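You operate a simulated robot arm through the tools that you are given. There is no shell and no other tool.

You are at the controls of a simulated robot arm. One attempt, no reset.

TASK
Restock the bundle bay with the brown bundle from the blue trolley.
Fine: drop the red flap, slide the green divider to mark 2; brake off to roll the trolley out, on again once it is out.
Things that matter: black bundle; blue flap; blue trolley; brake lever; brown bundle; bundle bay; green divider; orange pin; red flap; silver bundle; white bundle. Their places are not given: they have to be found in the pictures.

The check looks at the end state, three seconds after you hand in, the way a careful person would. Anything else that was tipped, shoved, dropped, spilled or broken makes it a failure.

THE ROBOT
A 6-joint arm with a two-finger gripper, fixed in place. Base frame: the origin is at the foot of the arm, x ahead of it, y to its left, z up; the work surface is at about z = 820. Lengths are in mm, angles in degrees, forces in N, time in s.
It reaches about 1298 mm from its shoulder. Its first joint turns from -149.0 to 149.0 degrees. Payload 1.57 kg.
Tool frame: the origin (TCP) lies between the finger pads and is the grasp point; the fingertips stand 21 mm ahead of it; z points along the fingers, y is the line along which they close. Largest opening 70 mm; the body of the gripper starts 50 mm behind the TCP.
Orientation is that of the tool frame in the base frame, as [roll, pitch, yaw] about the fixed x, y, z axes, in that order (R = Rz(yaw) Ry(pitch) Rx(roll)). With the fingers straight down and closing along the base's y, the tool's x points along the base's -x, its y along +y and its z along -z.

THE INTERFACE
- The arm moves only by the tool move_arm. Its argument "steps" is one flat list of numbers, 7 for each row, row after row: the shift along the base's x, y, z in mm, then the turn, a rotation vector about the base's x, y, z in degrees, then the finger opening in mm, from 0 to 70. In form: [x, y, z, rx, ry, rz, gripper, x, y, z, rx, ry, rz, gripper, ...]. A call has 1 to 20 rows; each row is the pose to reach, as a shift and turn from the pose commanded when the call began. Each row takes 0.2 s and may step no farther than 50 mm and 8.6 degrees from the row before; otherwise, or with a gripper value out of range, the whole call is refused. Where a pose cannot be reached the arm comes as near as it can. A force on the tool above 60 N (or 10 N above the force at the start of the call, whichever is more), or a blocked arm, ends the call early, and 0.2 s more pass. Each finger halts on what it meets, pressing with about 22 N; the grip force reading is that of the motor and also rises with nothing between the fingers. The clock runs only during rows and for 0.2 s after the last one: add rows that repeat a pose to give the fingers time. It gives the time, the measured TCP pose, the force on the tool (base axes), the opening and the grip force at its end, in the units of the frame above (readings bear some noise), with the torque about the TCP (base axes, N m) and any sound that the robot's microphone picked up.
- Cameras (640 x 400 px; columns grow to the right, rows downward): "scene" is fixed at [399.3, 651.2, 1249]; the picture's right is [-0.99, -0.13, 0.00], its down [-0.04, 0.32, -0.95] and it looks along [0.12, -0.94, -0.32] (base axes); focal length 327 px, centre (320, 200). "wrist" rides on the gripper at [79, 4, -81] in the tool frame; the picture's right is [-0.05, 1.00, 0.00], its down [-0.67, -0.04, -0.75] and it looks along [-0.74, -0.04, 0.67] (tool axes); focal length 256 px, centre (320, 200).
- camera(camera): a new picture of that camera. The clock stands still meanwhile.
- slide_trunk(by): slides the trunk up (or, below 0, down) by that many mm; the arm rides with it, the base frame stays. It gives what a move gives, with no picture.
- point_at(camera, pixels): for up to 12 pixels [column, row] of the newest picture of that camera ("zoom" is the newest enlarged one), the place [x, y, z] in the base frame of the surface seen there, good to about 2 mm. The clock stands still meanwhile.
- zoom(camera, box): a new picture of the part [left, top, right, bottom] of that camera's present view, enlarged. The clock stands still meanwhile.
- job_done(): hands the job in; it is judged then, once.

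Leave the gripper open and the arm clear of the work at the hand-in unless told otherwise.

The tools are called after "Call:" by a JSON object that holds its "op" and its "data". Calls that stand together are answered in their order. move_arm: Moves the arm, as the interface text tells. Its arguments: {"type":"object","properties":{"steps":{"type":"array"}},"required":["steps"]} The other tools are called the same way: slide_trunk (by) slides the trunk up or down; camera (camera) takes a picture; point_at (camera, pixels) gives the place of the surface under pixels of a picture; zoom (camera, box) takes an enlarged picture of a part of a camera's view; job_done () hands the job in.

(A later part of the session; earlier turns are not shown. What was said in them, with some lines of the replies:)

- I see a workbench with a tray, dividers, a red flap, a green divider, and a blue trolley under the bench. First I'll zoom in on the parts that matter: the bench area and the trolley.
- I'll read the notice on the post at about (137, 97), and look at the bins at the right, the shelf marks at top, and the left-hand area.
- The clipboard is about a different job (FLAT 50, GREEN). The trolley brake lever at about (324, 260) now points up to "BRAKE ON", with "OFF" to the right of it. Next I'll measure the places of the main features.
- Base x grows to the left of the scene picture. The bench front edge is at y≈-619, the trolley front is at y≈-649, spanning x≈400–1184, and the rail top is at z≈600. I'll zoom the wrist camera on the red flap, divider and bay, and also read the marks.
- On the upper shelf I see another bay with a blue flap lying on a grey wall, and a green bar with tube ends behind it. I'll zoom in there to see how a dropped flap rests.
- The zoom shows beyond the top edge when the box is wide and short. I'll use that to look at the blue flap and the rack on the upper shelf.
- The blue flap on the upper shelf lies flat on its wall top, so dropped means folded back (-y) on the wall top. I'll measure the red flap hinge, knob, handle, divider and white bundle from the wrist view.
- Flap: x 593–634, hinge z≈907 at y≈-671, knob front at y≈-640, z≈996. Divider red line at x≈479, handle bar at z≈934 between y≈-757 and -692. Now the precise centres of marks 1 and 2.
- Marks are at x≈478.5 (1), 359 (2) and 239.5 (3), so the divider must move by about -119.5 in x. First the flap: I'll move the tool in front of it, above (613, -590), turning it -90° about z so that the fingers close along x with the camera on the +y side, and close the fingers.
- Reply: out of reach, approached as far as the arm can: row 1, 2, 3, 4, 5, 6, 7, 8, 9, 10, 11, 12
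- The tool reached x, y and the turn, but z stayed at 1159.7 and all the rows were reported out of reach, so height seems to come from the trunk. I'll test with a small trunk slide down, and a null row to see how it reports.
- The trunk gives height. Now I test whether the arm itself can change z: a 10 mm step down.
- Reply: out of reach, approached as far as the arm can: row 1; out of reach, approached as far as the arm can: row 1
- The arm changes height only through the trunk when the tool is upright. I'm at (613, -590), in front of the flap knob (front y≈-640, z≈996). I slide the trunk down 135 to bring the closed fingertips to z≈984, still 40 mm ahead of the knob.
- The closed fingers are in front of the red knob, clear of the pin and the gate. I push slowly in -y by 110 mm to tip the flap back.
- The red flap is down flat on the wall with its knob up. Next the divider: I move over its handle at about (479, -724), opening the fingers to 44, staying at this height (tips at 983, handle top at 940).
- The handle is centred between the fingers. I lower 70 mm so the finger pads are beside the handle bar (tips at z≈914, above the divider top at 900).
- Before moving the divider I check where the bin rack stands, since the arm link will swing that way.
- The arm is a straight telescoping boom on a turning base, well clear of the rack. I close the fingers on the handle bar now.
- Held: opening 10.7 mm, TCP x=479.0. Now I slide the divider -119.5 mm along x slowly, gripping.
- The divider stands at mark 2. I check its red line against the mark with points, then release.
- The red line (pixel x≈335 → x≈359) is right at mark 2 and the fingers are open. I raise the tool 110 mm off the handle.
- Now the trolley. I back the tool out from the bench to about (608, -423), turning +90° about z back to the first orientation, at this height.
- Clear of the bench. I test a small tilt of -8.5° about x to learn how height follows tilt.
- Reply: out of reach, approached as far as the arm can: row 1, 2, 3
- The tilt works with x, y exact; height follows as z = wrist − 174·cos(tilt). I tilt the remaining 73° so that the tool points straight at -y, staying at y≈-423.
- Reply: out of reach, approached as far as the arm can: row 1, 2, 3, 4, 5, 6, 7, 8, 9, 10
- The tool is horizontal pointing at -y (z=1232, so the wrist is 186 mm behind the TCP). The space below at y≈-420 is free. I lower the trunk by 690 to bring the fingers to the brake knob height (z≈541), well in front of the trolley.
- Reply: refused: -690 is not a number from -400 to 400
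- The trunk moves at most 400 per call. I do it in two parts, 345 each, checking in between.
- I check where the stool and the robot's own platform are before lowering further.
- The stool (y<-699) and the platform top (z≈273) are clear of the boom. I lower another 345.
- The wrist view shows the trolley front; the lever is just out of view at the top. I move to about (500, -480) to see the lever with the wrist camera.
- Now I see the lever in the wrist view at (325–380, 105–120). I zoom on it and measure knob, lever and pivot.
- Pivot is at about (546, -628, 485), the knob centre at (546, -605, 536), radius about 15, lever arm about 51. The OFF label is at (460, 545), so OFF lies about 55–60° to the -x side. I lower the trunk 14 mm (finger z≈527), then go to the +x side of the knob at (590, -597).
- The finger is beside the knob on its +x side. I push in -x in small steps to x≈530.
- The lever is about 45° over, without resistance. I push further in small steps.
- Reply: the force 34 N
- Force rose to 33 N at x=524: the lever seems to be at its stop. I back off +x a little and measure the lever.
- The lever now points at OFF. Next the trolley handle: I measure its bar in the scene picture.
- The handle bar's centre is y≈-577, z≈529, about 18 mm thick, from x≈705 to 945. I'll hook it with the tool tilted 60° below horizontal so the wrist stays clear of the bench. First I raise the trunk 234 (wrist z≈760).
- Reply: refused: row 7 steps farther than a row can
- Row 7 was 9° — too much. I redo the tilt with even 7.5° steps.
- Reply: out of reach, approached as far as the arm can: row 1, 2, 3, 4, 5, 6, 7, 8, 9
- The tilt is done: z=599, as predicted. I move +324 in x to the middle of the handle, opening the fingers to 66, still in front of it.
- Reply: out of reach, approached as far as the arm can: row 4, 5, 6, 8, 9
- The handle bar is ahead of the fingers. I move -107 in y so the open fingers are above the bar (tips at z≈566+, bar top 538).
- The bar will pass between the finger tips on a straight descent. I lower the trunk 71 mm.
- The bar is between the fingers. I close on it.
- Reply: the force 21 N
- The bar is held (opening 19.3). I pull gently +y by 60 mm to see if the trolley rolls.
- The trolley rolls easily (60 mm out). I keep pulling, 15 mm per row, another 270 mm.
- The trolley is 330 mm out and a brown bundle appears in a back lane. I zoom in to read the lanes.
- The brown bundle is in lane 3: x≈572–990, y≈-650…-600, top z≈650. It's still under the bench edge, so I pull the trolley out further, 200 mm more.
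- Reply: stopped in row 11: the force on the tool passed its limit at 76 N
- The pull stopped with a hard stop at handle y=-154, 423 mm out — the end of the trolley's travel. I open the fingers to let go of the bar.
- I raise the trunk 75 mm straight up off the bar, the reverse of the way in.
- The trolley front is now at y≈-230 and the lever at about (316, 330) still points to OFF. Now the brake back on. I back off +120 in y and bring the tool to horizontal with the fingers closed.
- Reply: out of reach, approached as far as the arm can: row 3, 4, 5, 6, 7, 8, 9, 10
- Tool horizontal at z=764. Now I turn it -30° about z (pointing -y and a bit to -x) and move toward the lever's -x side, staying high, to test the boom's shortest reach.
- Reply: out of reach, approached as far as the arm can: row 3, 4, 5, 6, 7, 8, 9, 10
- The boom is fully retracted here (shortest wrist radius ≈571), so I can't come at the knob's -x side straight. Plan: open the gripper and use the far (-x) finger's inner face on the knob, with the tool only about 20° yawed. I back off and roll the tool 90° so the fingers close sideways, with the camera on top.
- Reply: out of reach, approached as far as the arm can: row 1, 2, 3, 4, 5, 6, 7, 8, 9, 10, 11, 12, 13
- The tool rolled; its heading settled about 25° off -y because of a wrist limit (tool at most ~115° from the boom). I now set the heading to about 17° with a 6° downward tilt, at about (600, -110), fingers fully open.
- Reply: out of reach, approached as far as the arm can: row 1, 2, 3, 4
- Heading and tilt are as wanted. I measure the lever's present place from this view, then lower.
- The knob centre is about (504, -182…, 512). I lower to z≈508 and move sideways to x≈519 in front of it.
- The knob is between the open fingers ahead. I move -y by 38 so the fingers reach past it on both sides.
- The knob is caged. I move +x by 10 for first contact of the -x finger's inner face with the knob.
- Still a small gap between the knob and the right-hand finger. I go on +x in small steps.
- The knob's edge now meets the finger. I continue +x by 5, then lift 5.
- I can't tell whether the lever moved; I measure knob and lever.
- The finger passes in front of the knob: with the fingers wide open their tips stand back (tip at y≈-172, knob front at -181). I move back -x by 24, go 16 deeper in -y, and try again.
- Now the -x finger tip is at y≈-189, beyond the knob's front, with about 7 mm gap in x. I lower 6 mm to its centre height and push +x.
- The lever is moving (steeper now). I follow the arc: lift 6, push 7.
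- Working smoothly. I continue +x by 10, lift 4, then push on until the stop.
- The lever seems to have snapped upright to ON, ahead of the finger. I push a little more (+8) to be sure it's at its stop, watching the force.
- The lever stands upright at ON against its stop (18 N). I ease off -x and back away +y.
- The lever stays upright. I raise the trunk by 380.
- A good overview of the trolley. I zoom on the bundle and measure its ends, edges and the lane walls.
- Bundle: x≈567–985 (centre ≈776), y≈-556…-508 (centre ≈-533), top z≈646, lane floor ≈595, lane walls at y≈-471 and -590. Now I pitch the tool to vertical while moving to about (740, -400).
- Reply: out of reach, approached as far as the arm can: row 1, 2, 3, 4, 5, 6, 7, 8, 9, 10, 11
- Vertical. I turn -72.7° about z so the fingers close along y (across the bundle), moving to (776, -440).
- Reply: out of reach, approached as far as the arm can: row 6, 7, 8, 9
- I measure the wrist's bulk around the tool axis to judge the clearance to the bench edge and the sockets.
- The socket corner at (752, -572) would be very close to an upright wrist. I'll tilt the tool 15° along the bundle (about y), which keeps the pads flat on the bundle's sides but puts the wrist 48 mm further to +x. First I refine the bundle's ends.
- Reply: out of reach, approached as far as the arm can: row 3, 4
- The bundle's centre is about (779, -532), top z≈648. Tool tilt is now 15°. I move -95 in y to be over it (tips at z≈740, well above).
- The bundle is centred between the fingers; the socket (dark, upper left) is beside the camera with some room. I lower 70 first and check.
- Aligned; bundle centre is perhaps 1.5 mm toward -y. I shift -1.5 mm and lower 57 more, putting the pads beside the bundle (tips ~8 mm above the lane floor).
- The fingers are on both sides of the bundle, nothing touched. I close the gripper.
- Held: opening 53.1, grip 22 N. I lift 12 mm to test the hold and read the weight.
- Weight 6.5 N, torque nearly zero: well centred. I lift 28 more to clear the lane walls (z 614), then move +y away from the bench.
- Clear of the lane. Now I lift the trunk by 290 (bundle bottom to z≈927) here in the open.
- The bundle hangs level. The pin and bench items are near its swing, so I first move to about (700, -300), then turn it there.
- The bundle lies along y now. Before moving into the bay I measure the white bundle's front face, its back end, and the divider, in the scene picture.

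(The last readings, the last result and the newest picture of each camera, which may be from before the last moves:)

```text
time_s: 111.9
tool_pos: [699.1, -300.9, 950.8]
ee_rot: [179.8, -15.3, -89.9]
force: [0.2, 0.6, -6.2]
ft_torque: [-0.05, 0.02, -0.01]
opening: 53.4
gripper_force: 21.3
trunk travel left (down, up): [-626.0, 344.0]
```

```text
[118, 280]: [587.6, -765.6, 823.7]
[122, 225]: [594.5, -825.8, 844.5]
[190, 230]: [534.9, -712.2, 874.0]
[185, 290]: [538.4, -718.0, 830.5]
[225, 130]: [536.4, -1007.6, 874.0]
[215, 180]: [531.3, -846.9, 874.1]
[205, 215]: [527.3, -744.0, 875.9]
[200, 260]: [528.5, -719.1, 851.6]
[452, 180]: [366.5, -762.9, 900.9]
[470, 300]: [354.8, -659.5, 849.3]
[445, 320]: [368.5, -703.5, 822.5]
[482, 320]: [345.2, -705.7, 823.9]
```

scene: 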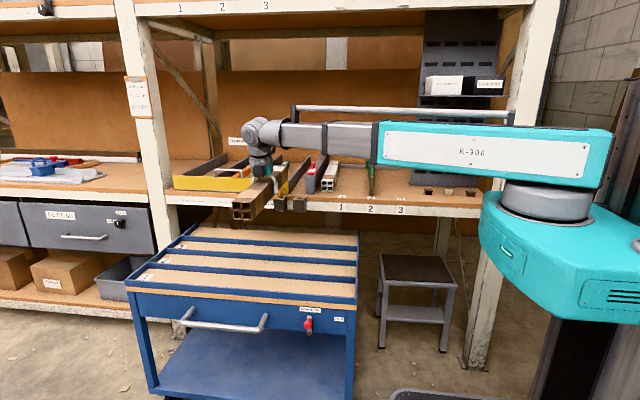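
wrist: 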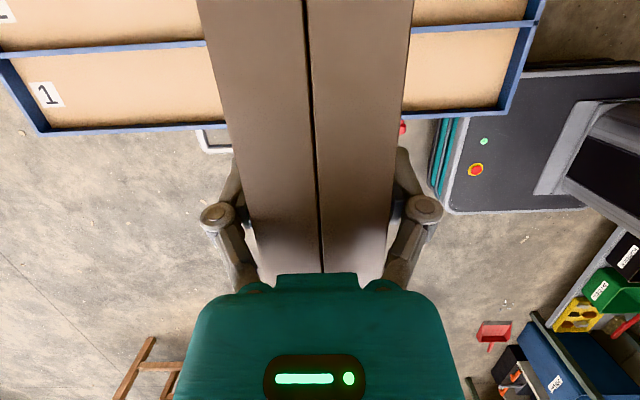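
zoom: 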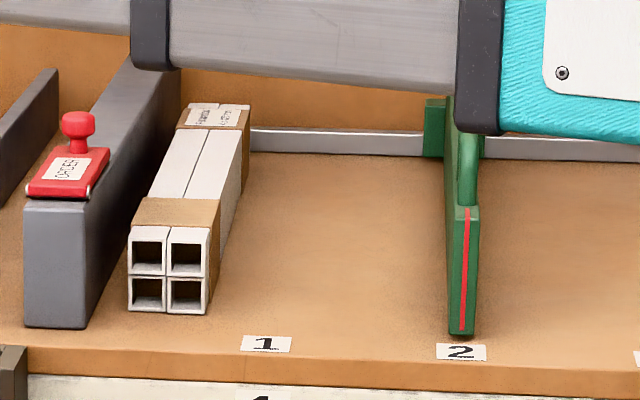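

White bundle: x≈525–575, y from -712 back to about -1132. Divider: x≈349–369. I'll put the brown one at x≈447, y centre ≈-915. First I move to (447, -430) at this height.

Call:
{"op": "move_arm", "data": {"steps": [-8, -4, 0, 0, 0, 0, 0, -26, -13, 0, 0, 0, 0, 0, -50, -26, 0, 0, 0, 0, 0, -76, -39, 0, 0, 0, 0, 0, -102, -52, 0, 0, 0, 0, 0, -128, -65, 0, 0, 0, 0, 0, -154, -79, 0, 0, 0, 0, 0, -180, -92, 0, 0, 0, 0, 0, -206, -105, 0, 0, 0, 0, 0, -230, -118, 0, 0, 0, 0, 0, -245, -126, 0, 0, 0, 0, 0, -252, -129, 0, 0, 0, 0, 0, -252, -129, 0, 0, 0, 0, 0]}}

Call:
{"op": "camera", "data": {"camera": "scene"}}

```text
time_s: 114.7
tool_pos: [445.4, -431.5, 950.0]
ee_rot: [179.9, -15.1, -90.1]
force: [0.1, 0.3, -7.0]
ft_torque: [-0.02, -0.02, -0.01]
opening: 53.7
gripper_force: 22.1
trunk travel left (down, up): [-626.0, 344.0]
```

```text
taken
```

scene: 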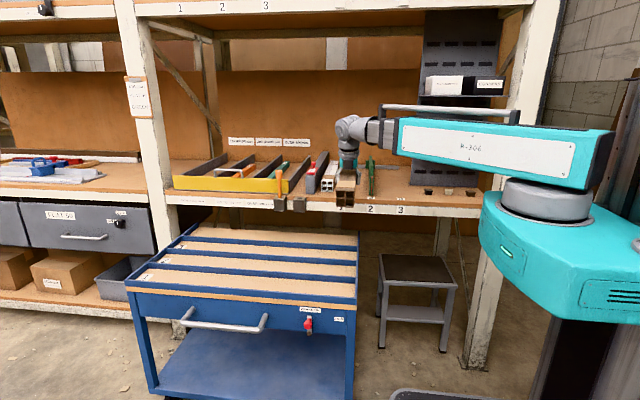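

Now straight into the bay: -484 in y at constant height (bundle bottom z≈927, above everything).

Call:
{"op": "move_arm", "data": {"steps": [0.5, -8, 0, 0, 0, 0, 0, 1, -24, 0, 0, 0, 0, 0, 1.5, -48, 0, 0, 0, 0, 0, 1.5, -76, 0, 0, 0, 0, 0, 1.5, -104, 0, 0, 0, 0, 0, 1.5, -132, 0, 0, 0, 0, 0, 1.5, -160, 0, 0, 0, 0, 0, 1.5, -188, 0, 0, 0, 0, 0, 1.5, -216, 0, 0, 0, 0, 0, 1.5, -244, 0, 0, 0, 0, 0, 1.5, -272, 0, 0, 0, 0, 0, 1.5, -300, 0, 0, 0, 0, 0, 1.5, -328, 0, 0, 0, 0, 0, 1.5, -356, 0, 0, 0, 0, 0, 1.5, -384, 0, 0, 0, 0, 0, 1.5, -412, 0, 0, 0, 0, 0, 1.5, -438, 0, 0, 0, 0, 0, 1.5, -462, 0, 0, 0, 0, 0, 1.5, -478, 0, 0, 0, 0, 0, 1.5, -484, 0, 0, 0, 0, 0]}}

Call:
{"op": "zoom", "data": {"camera": "scene", "box": [290, 110, 410, 210]}}

Call:
{"op": "camera", "data": {"camera": "wrist"}}

```text
time_s: 118.9
tool_pos: [447.1, -915.6, 950.9]
ee_rot: [179.9, -15.0, -90.0]
force: [-0.2, -0.4, -7.6]
ft_torque: [-0.01, -0.01, -0.03]
opening: 53.3
gripper_force: 22.2
trunk travel left (down, up): [-626.0, 344.0]
```

```text
4.00 times, centred on (350, 160) of scene
```

zoom: 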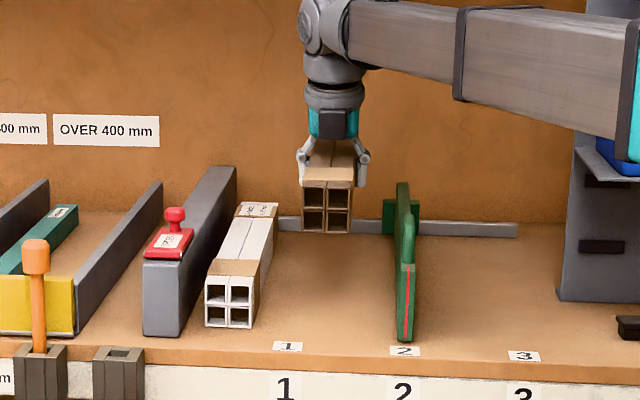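

```text
taken
```

wrist: 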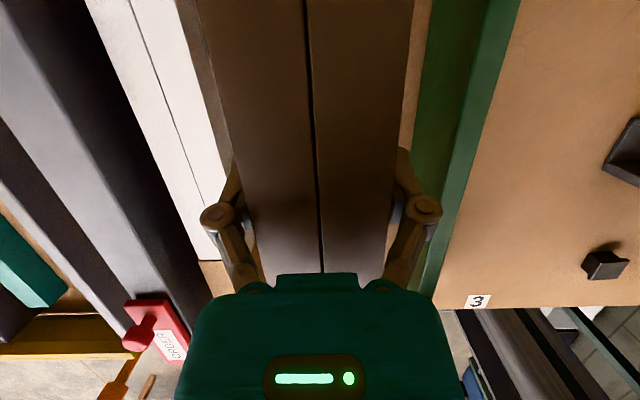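

The bundle hovers in the bay between the white one and the divider. I check the brown front face, the back rail and the room at the back before lowering.

Call:
{"op": "point_at", "data": {"camera": "zoom", "pixels": [[303, 205], [352, 210], [328, 190], [328, 231], [300, 228], [330, 215], [286, 225], [386, 220], [450, 228], [240, 240]]}}

Call:
{"op": "zoom", "data": {"camera": "wrist", "box": [180, 0, 540, 225]}}

Call:
{"op": "point_at", "data": {"camera": "zoom", "pixels": [[30, 100], [10, 60], [480, 100], [560, 100], [150, 100], [330, 100], [420, 100], [390, 30]]}}

```text
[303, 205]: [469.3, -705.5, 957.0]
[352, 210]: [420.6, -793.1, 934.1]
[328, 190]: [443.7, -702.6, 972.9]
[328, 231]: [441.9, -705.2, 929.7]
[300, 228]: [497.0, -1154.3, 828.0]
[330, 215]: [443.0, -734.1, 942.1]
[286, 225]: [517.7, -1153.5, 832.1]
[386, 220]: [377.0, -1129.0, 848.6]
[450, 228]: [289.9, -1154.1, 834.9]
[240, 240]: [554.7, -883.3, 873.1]
```

```text
1.78 times, centred on (360, 112) of wrist
```

zoom: 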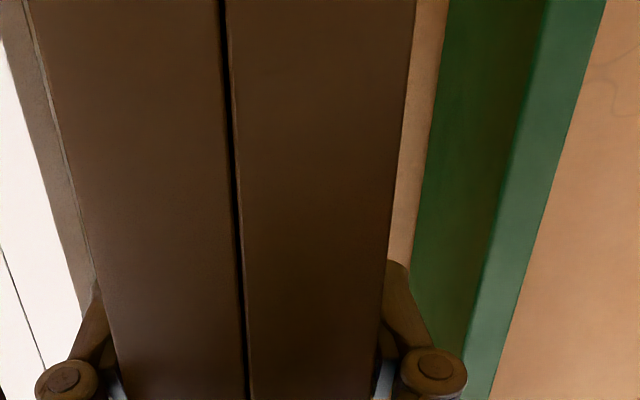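

```text
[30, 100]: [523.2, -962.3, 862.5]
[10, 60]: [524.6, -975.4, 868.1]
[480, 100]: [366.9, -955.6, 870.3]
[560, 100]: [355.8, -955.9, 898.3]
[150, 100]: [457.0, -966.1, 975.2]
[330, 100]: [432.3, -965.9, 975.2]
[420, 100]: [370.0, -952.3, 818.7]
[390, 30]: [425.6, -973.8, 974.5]
```

Brown spans x≈421–471, front y≈-703, bottom ≈928; the back rail at y=-1153 is clear of its back end (≈-1123). I lower by 95, leaving about 9 mm.

Call:
{"op": "slide_trunk", "data": {"by": -95}}

Call:
{"op": "zoom", "data": {"camera": "scene", "box": [300, 130, 400, 205]}}

Call:
{"op": "point_at", "data": {"camera": "zoom", "pixels": [[225, 285], [240, 270], [280, 270], [230, 290], [255, 300]]}}

```text
time_s: 120.2
tool_pos: [447.5, -915.5, 856.2]
ee_rot: [179.9, -15.1, -90.0]
force: [-0.1, 0.0, -7.8]
ft_torque: [0.01, 0.01, -0.03]
opening: 53.7
gripper_force: 21.5
trunk travel left (down, up): [-531.0, 439.0]
```

```text
5.33 times, centred on (350, 168) of scene
```

zoom: 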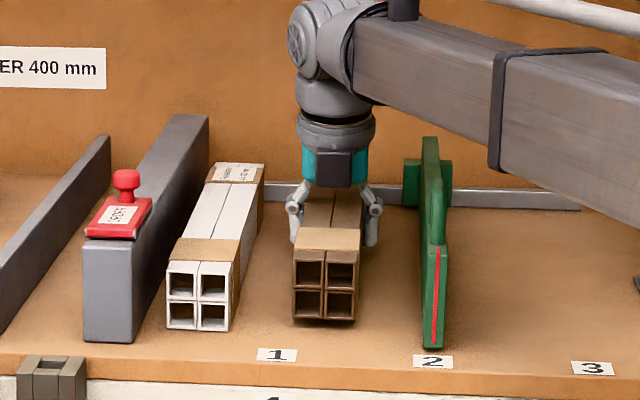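

```text
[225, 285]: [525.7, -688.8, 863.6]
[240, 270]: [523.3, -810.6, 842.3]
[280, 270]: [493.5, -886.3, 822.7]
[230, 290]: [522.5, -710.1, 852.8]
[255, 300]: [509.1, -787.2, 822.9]
```

About 9 mm left. I lower 7, then in small steps, watching the force for touch-down.

Call:
{"op": "slide_trunk", "data": {"by": -7}}

Call:
{"op": "slide_trunk", "data": {"by": -1.5}}

```text
time_s: 120.8
tool_pos: [446.7, -915.9, 848.9]
ee_rot: [179.9, -15.2, -90.0]
force: [-0.2, -0.3, -6.0]
ft_torque: [-0.03, -0.01, 0.01]
opening: 53.6
gripper_force: 22.4
trunk travel left (down, up): [-524.0, 446.0]
```

```text
time_s: 121.3
tool_pos: [446.6, -914.7, 846.2]
ee_rot: [180.0, -15.0, -89.9]
force: [0.6, -0.2, -6.7]
ft_torque: [-0.01, 0.01, 0.0]
opening: 53.3
gripper_force: 21.6
trunk travel left (down, up): [-522.0, 448.0]
```

Call:
{"op": "slide_trunk", "data": {"by": -1}}

Call:
{"op": "slide_trunk", "data": {"by": -1}}

```text
time_s: 121.8
tool_pos: [447.4, -915.0, 847.2]
ee_rot: [179.9, -15.2, -90.0]
force: [0.3, -1.8, -0.6]
ft_torque: [0.48, 0.03, -0.01]
opening: 53.5
gripper_force: 22.1
trunk travel left (down, up): [-521.0, 449.0]
```

```text
time_s: 122.3
tool_pos: [447.4, -915.2, 846.9]
ee_rot: [179.9, -15.2, -90.0]
force: [3.5, -6.3, 10.9]
ft_torque: [0.16, -0.01, 0.0]
opening: 53.3
gripper_force: 22.0
trunk travel left (down, up): [-520.0, 450.0]
```

Touch-down: the force went from -6.7 to +10.9 N. The bundle rests on the bench. I open the fingers.

Call:
{"op": "move_arm", "data": {"steps": [0, 0, 0, 0, 0, 0, 55, 0, 0, 0, 0, 0, 0, 58, 0, 0, 0, 0, 0, 0, 62, 0, 0, 0, 0, 0, 0, 66, 0, 0, 0, 0, 0, 0, 70, 0, 0, 0, 0, 0, 0, 70, 0, 0, 0, 0, 0, 0, 70]}}

Call:
{"op": "zoom", "data": {"camera": "scene", "box": [300, 130, 400, 205]}}

Call:
{"op": "camera", "data": {"camera": "wrist"}}

```text
time_s: 123.9
tool_pos: [446.5, -914.6, 845.5]
ee_rot: [179.9, -15.1, -90.0]
force: [0.4, -0.5, 0.9]
ft_torque: [-0.01, 0.01, 0.0]
opening: 70.0
gripper_force: 0.1
trunk travel left (down, up): [-520.0, 450.0]
```

```text
5.33 times, centred on (350, 168) of scene
```

zoom: 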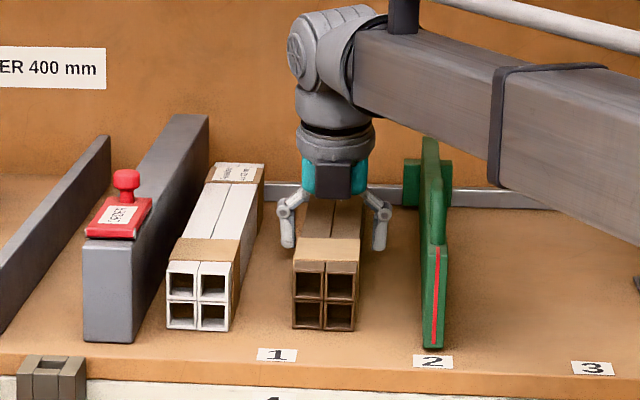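

```text
taken
```

wrist: 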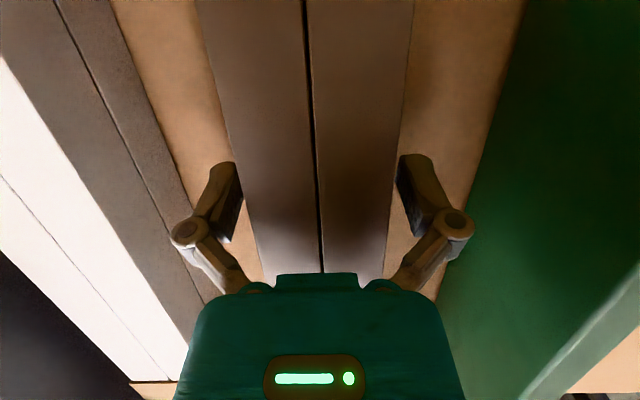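

Released, with room on both sides. I raise the trunk 130 straight up.

Call:
{"op": "slide_trunk", "data": {"by": 130}}

Call:
{"op": "camera", "data": {"camera": "wrist"}}

Call:
{"op": "zoom", "data": {"camera": "scene", "box": [280, 120, 410, 215]}}

```text
time_s: 125.5
tool_pos: [447.3, -914.5, 975.3]
ee_rot: [179.9, -15.2, -90.1]
force: [-0.1, -0.4, -0.2]
ft_torque: [-0.03, -0.01, 0.01]
opening: 70.0
gripper_force: 0.2
trunk travel left (down, up): [-650.0, 320.0]
```

```text
taken
```

wrist: 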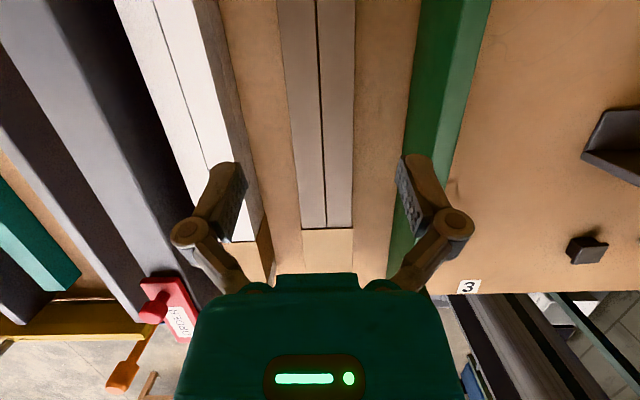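

```text
4.21 times, centred on (345, 168) of scene
```

zoom: 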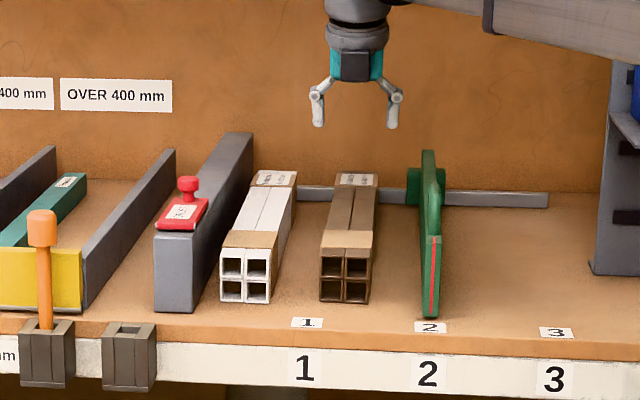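

The brown bundle sits in the bay beside the white one. I withdraw the arm +y out of the bay, in free height.

Call:
{"op": "move_arm", "data": {"steps": [0, 20, 0, 0, 0, 0, 70, 0, 60, 0, 0, 0, 0, 70, 0, 105, 0, 0, 0, 0, 70, 0, 150, 0, 0, 0, 0, 70, 0, 195, 0, 0, 0, 0, 70, 0, 240, 0, 0, 0, 0, 70, 0, 285, 0, 0, 0, 0, 70, 0, 330, 0, 0, 0, 0, 70, 0, 375, 0, 0, 0, 0, 70, 0, 420, 0, 0, 0, 0, 70, 20, 455, 0, 0, 0, 0, 70, 50, 480, 0, 0, 0, 0, 70, 90, 500, 0, 0, 0, 0, 70, 130, 520, 0, 0, 0, 0, 70, 150, 530, 0, 0, 0, 0, 70, 150, 530, 0, 0, 0, 0, 70]}}

Call:
{"op": "camera", "data": {"camera": "scene"}}

```text
time_s: 128.9
tool_pos: [596.9, -382.6, 976.1]
ee_rot: [179.9, -15.2, -90.2]
force: [0.8, -0.4, 0.7]
ft_torque: [0.01, 0.0, -0.03]
opening: 70.0
gripper_force: 0.0
out of reach, approached as far as the arm can: row 11, 12
trunk travel left (down, up): [-650.0, 320.0]
```

```text
taken
```

scene: 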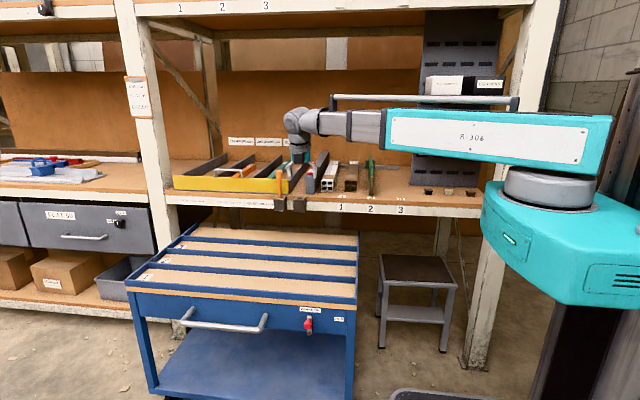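

Now a last check of everything: brake lever, flap, divider, the bundles, the pin, and the other items.

Call:
{"op": "zoom", "data": {"camera": "scene", "box": [270, 295, 370, 355]}}

Call:
{"op": "zoom", "data": {"camera": "scene", "box": [260, 145, 400, 220]}}

Call:
{"op": "zoom", "data": {"camera": "scene", "box": [350, 155, 390, 205]}}

Call:
{"op": "point_at", "data": {"camera": "scene", "pixels": [[140, 312], [349, 340], [351, 178], [352, 186], [329, 183], [371, 185]]}}

Call:
{"op": "camera", "data": {"camera": "wrist"}}

```text
6.40 times, centred on (320, 325) of scene
```

zoom: 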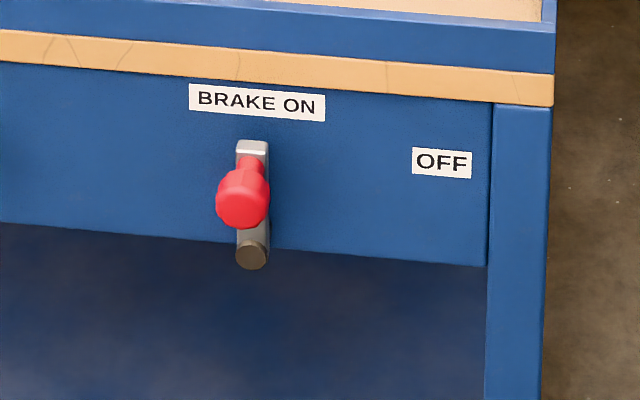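

```text
4.57 times, centred on (330, 182) of scene
```

zoom: 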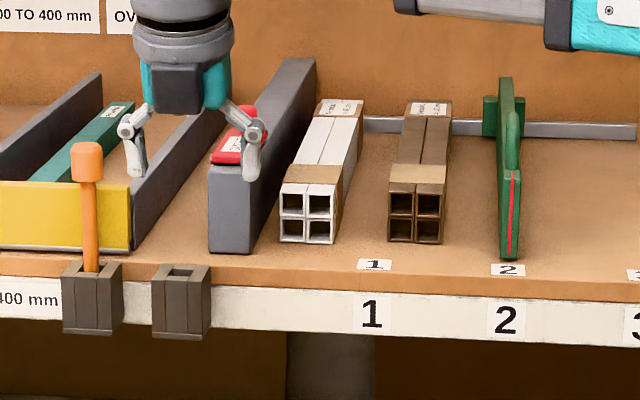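

```text
8.00 times, centred on (370, 180) of scene
```

zoom: 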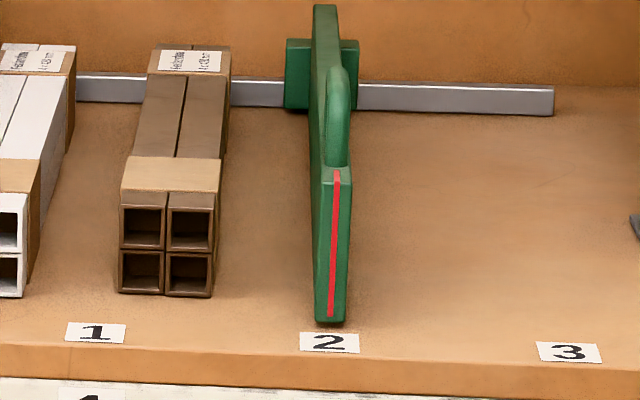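

```text
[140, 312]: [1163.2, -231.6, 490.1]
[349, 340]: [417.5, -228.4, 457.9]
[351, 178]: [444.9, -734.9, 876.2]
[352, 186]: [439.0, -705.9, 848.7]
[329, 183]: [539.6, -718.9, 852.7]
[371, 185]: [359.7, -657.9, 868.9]
```

```text
taken
```

wrist: 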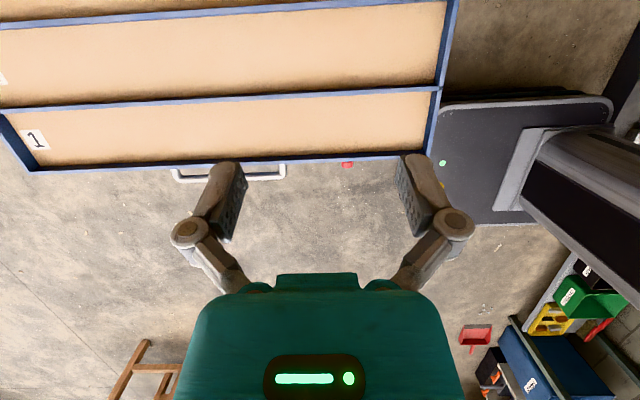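

All in order: brake lever upright at ON, trolley front at y≈-230, red flap down, divider line at x≈359.7 on mark 2, brown bundle flat in the bay, and white bundle, pin and blue flap untouched. I raise the arm 100 mm more to be well clear.

Call:
{"op": "slide_trunk", "data": {"by": 100}}

Call:
{"op": "camera", "data": {"camera": "scene"}}

```text
time_s: 130.2
tool_pos: [597.3, -384.7, 1075.6]
ee_rot: [180.0, -15.0, -90.0]
force: [-0.1, 0.7, -0.3]
ft_torque: [0.02, 0.02, 0.02]
opening: 69.8
gripper_force: 0.0
trunk travel left (down, up): [-750.0, 220.0]
```

```text
taken
```

scene: 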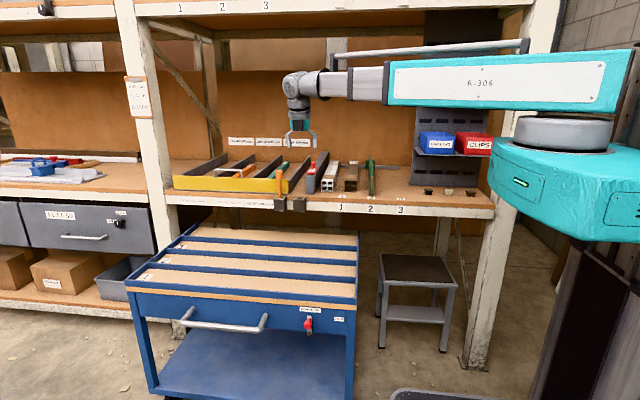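

The gripper is open, the arm is clear and the work is complete. I hand in.

Call:
{"op": "job_done", "data": {}}

```text
The job is handed in.
```

The brown bundle is in the bundle bay, lying flat between the white bundle and the green divider. I've handed the job in; the check's result isn't back yet.

- **Red flap:** it is down, lying flat on top of the grey wall.
- **Green divider:** its red line sits on mark 2, within about 1 mm.
- **Trolley:** it is rolled out about 420 mm, to its end stop. I left it there, because you didn't ask for it to go back.
- **Brake:** the lever is back upright at BRAKE ON.
- **Brown bundle:** its front end is about level with the white one's, and its label is at the back, like the white one's.
- **Everything else:** in the last pictures nothing else had been moved, including the white bundle and the orange pin. I didn't go near the blue flap on the upper shelf. I never positively identified the black or silver bundle. The only sign of either was some dark tube ends on the upper shelf.

The gripper is open and the arm is raised clear, over the trolley in front of the bench.
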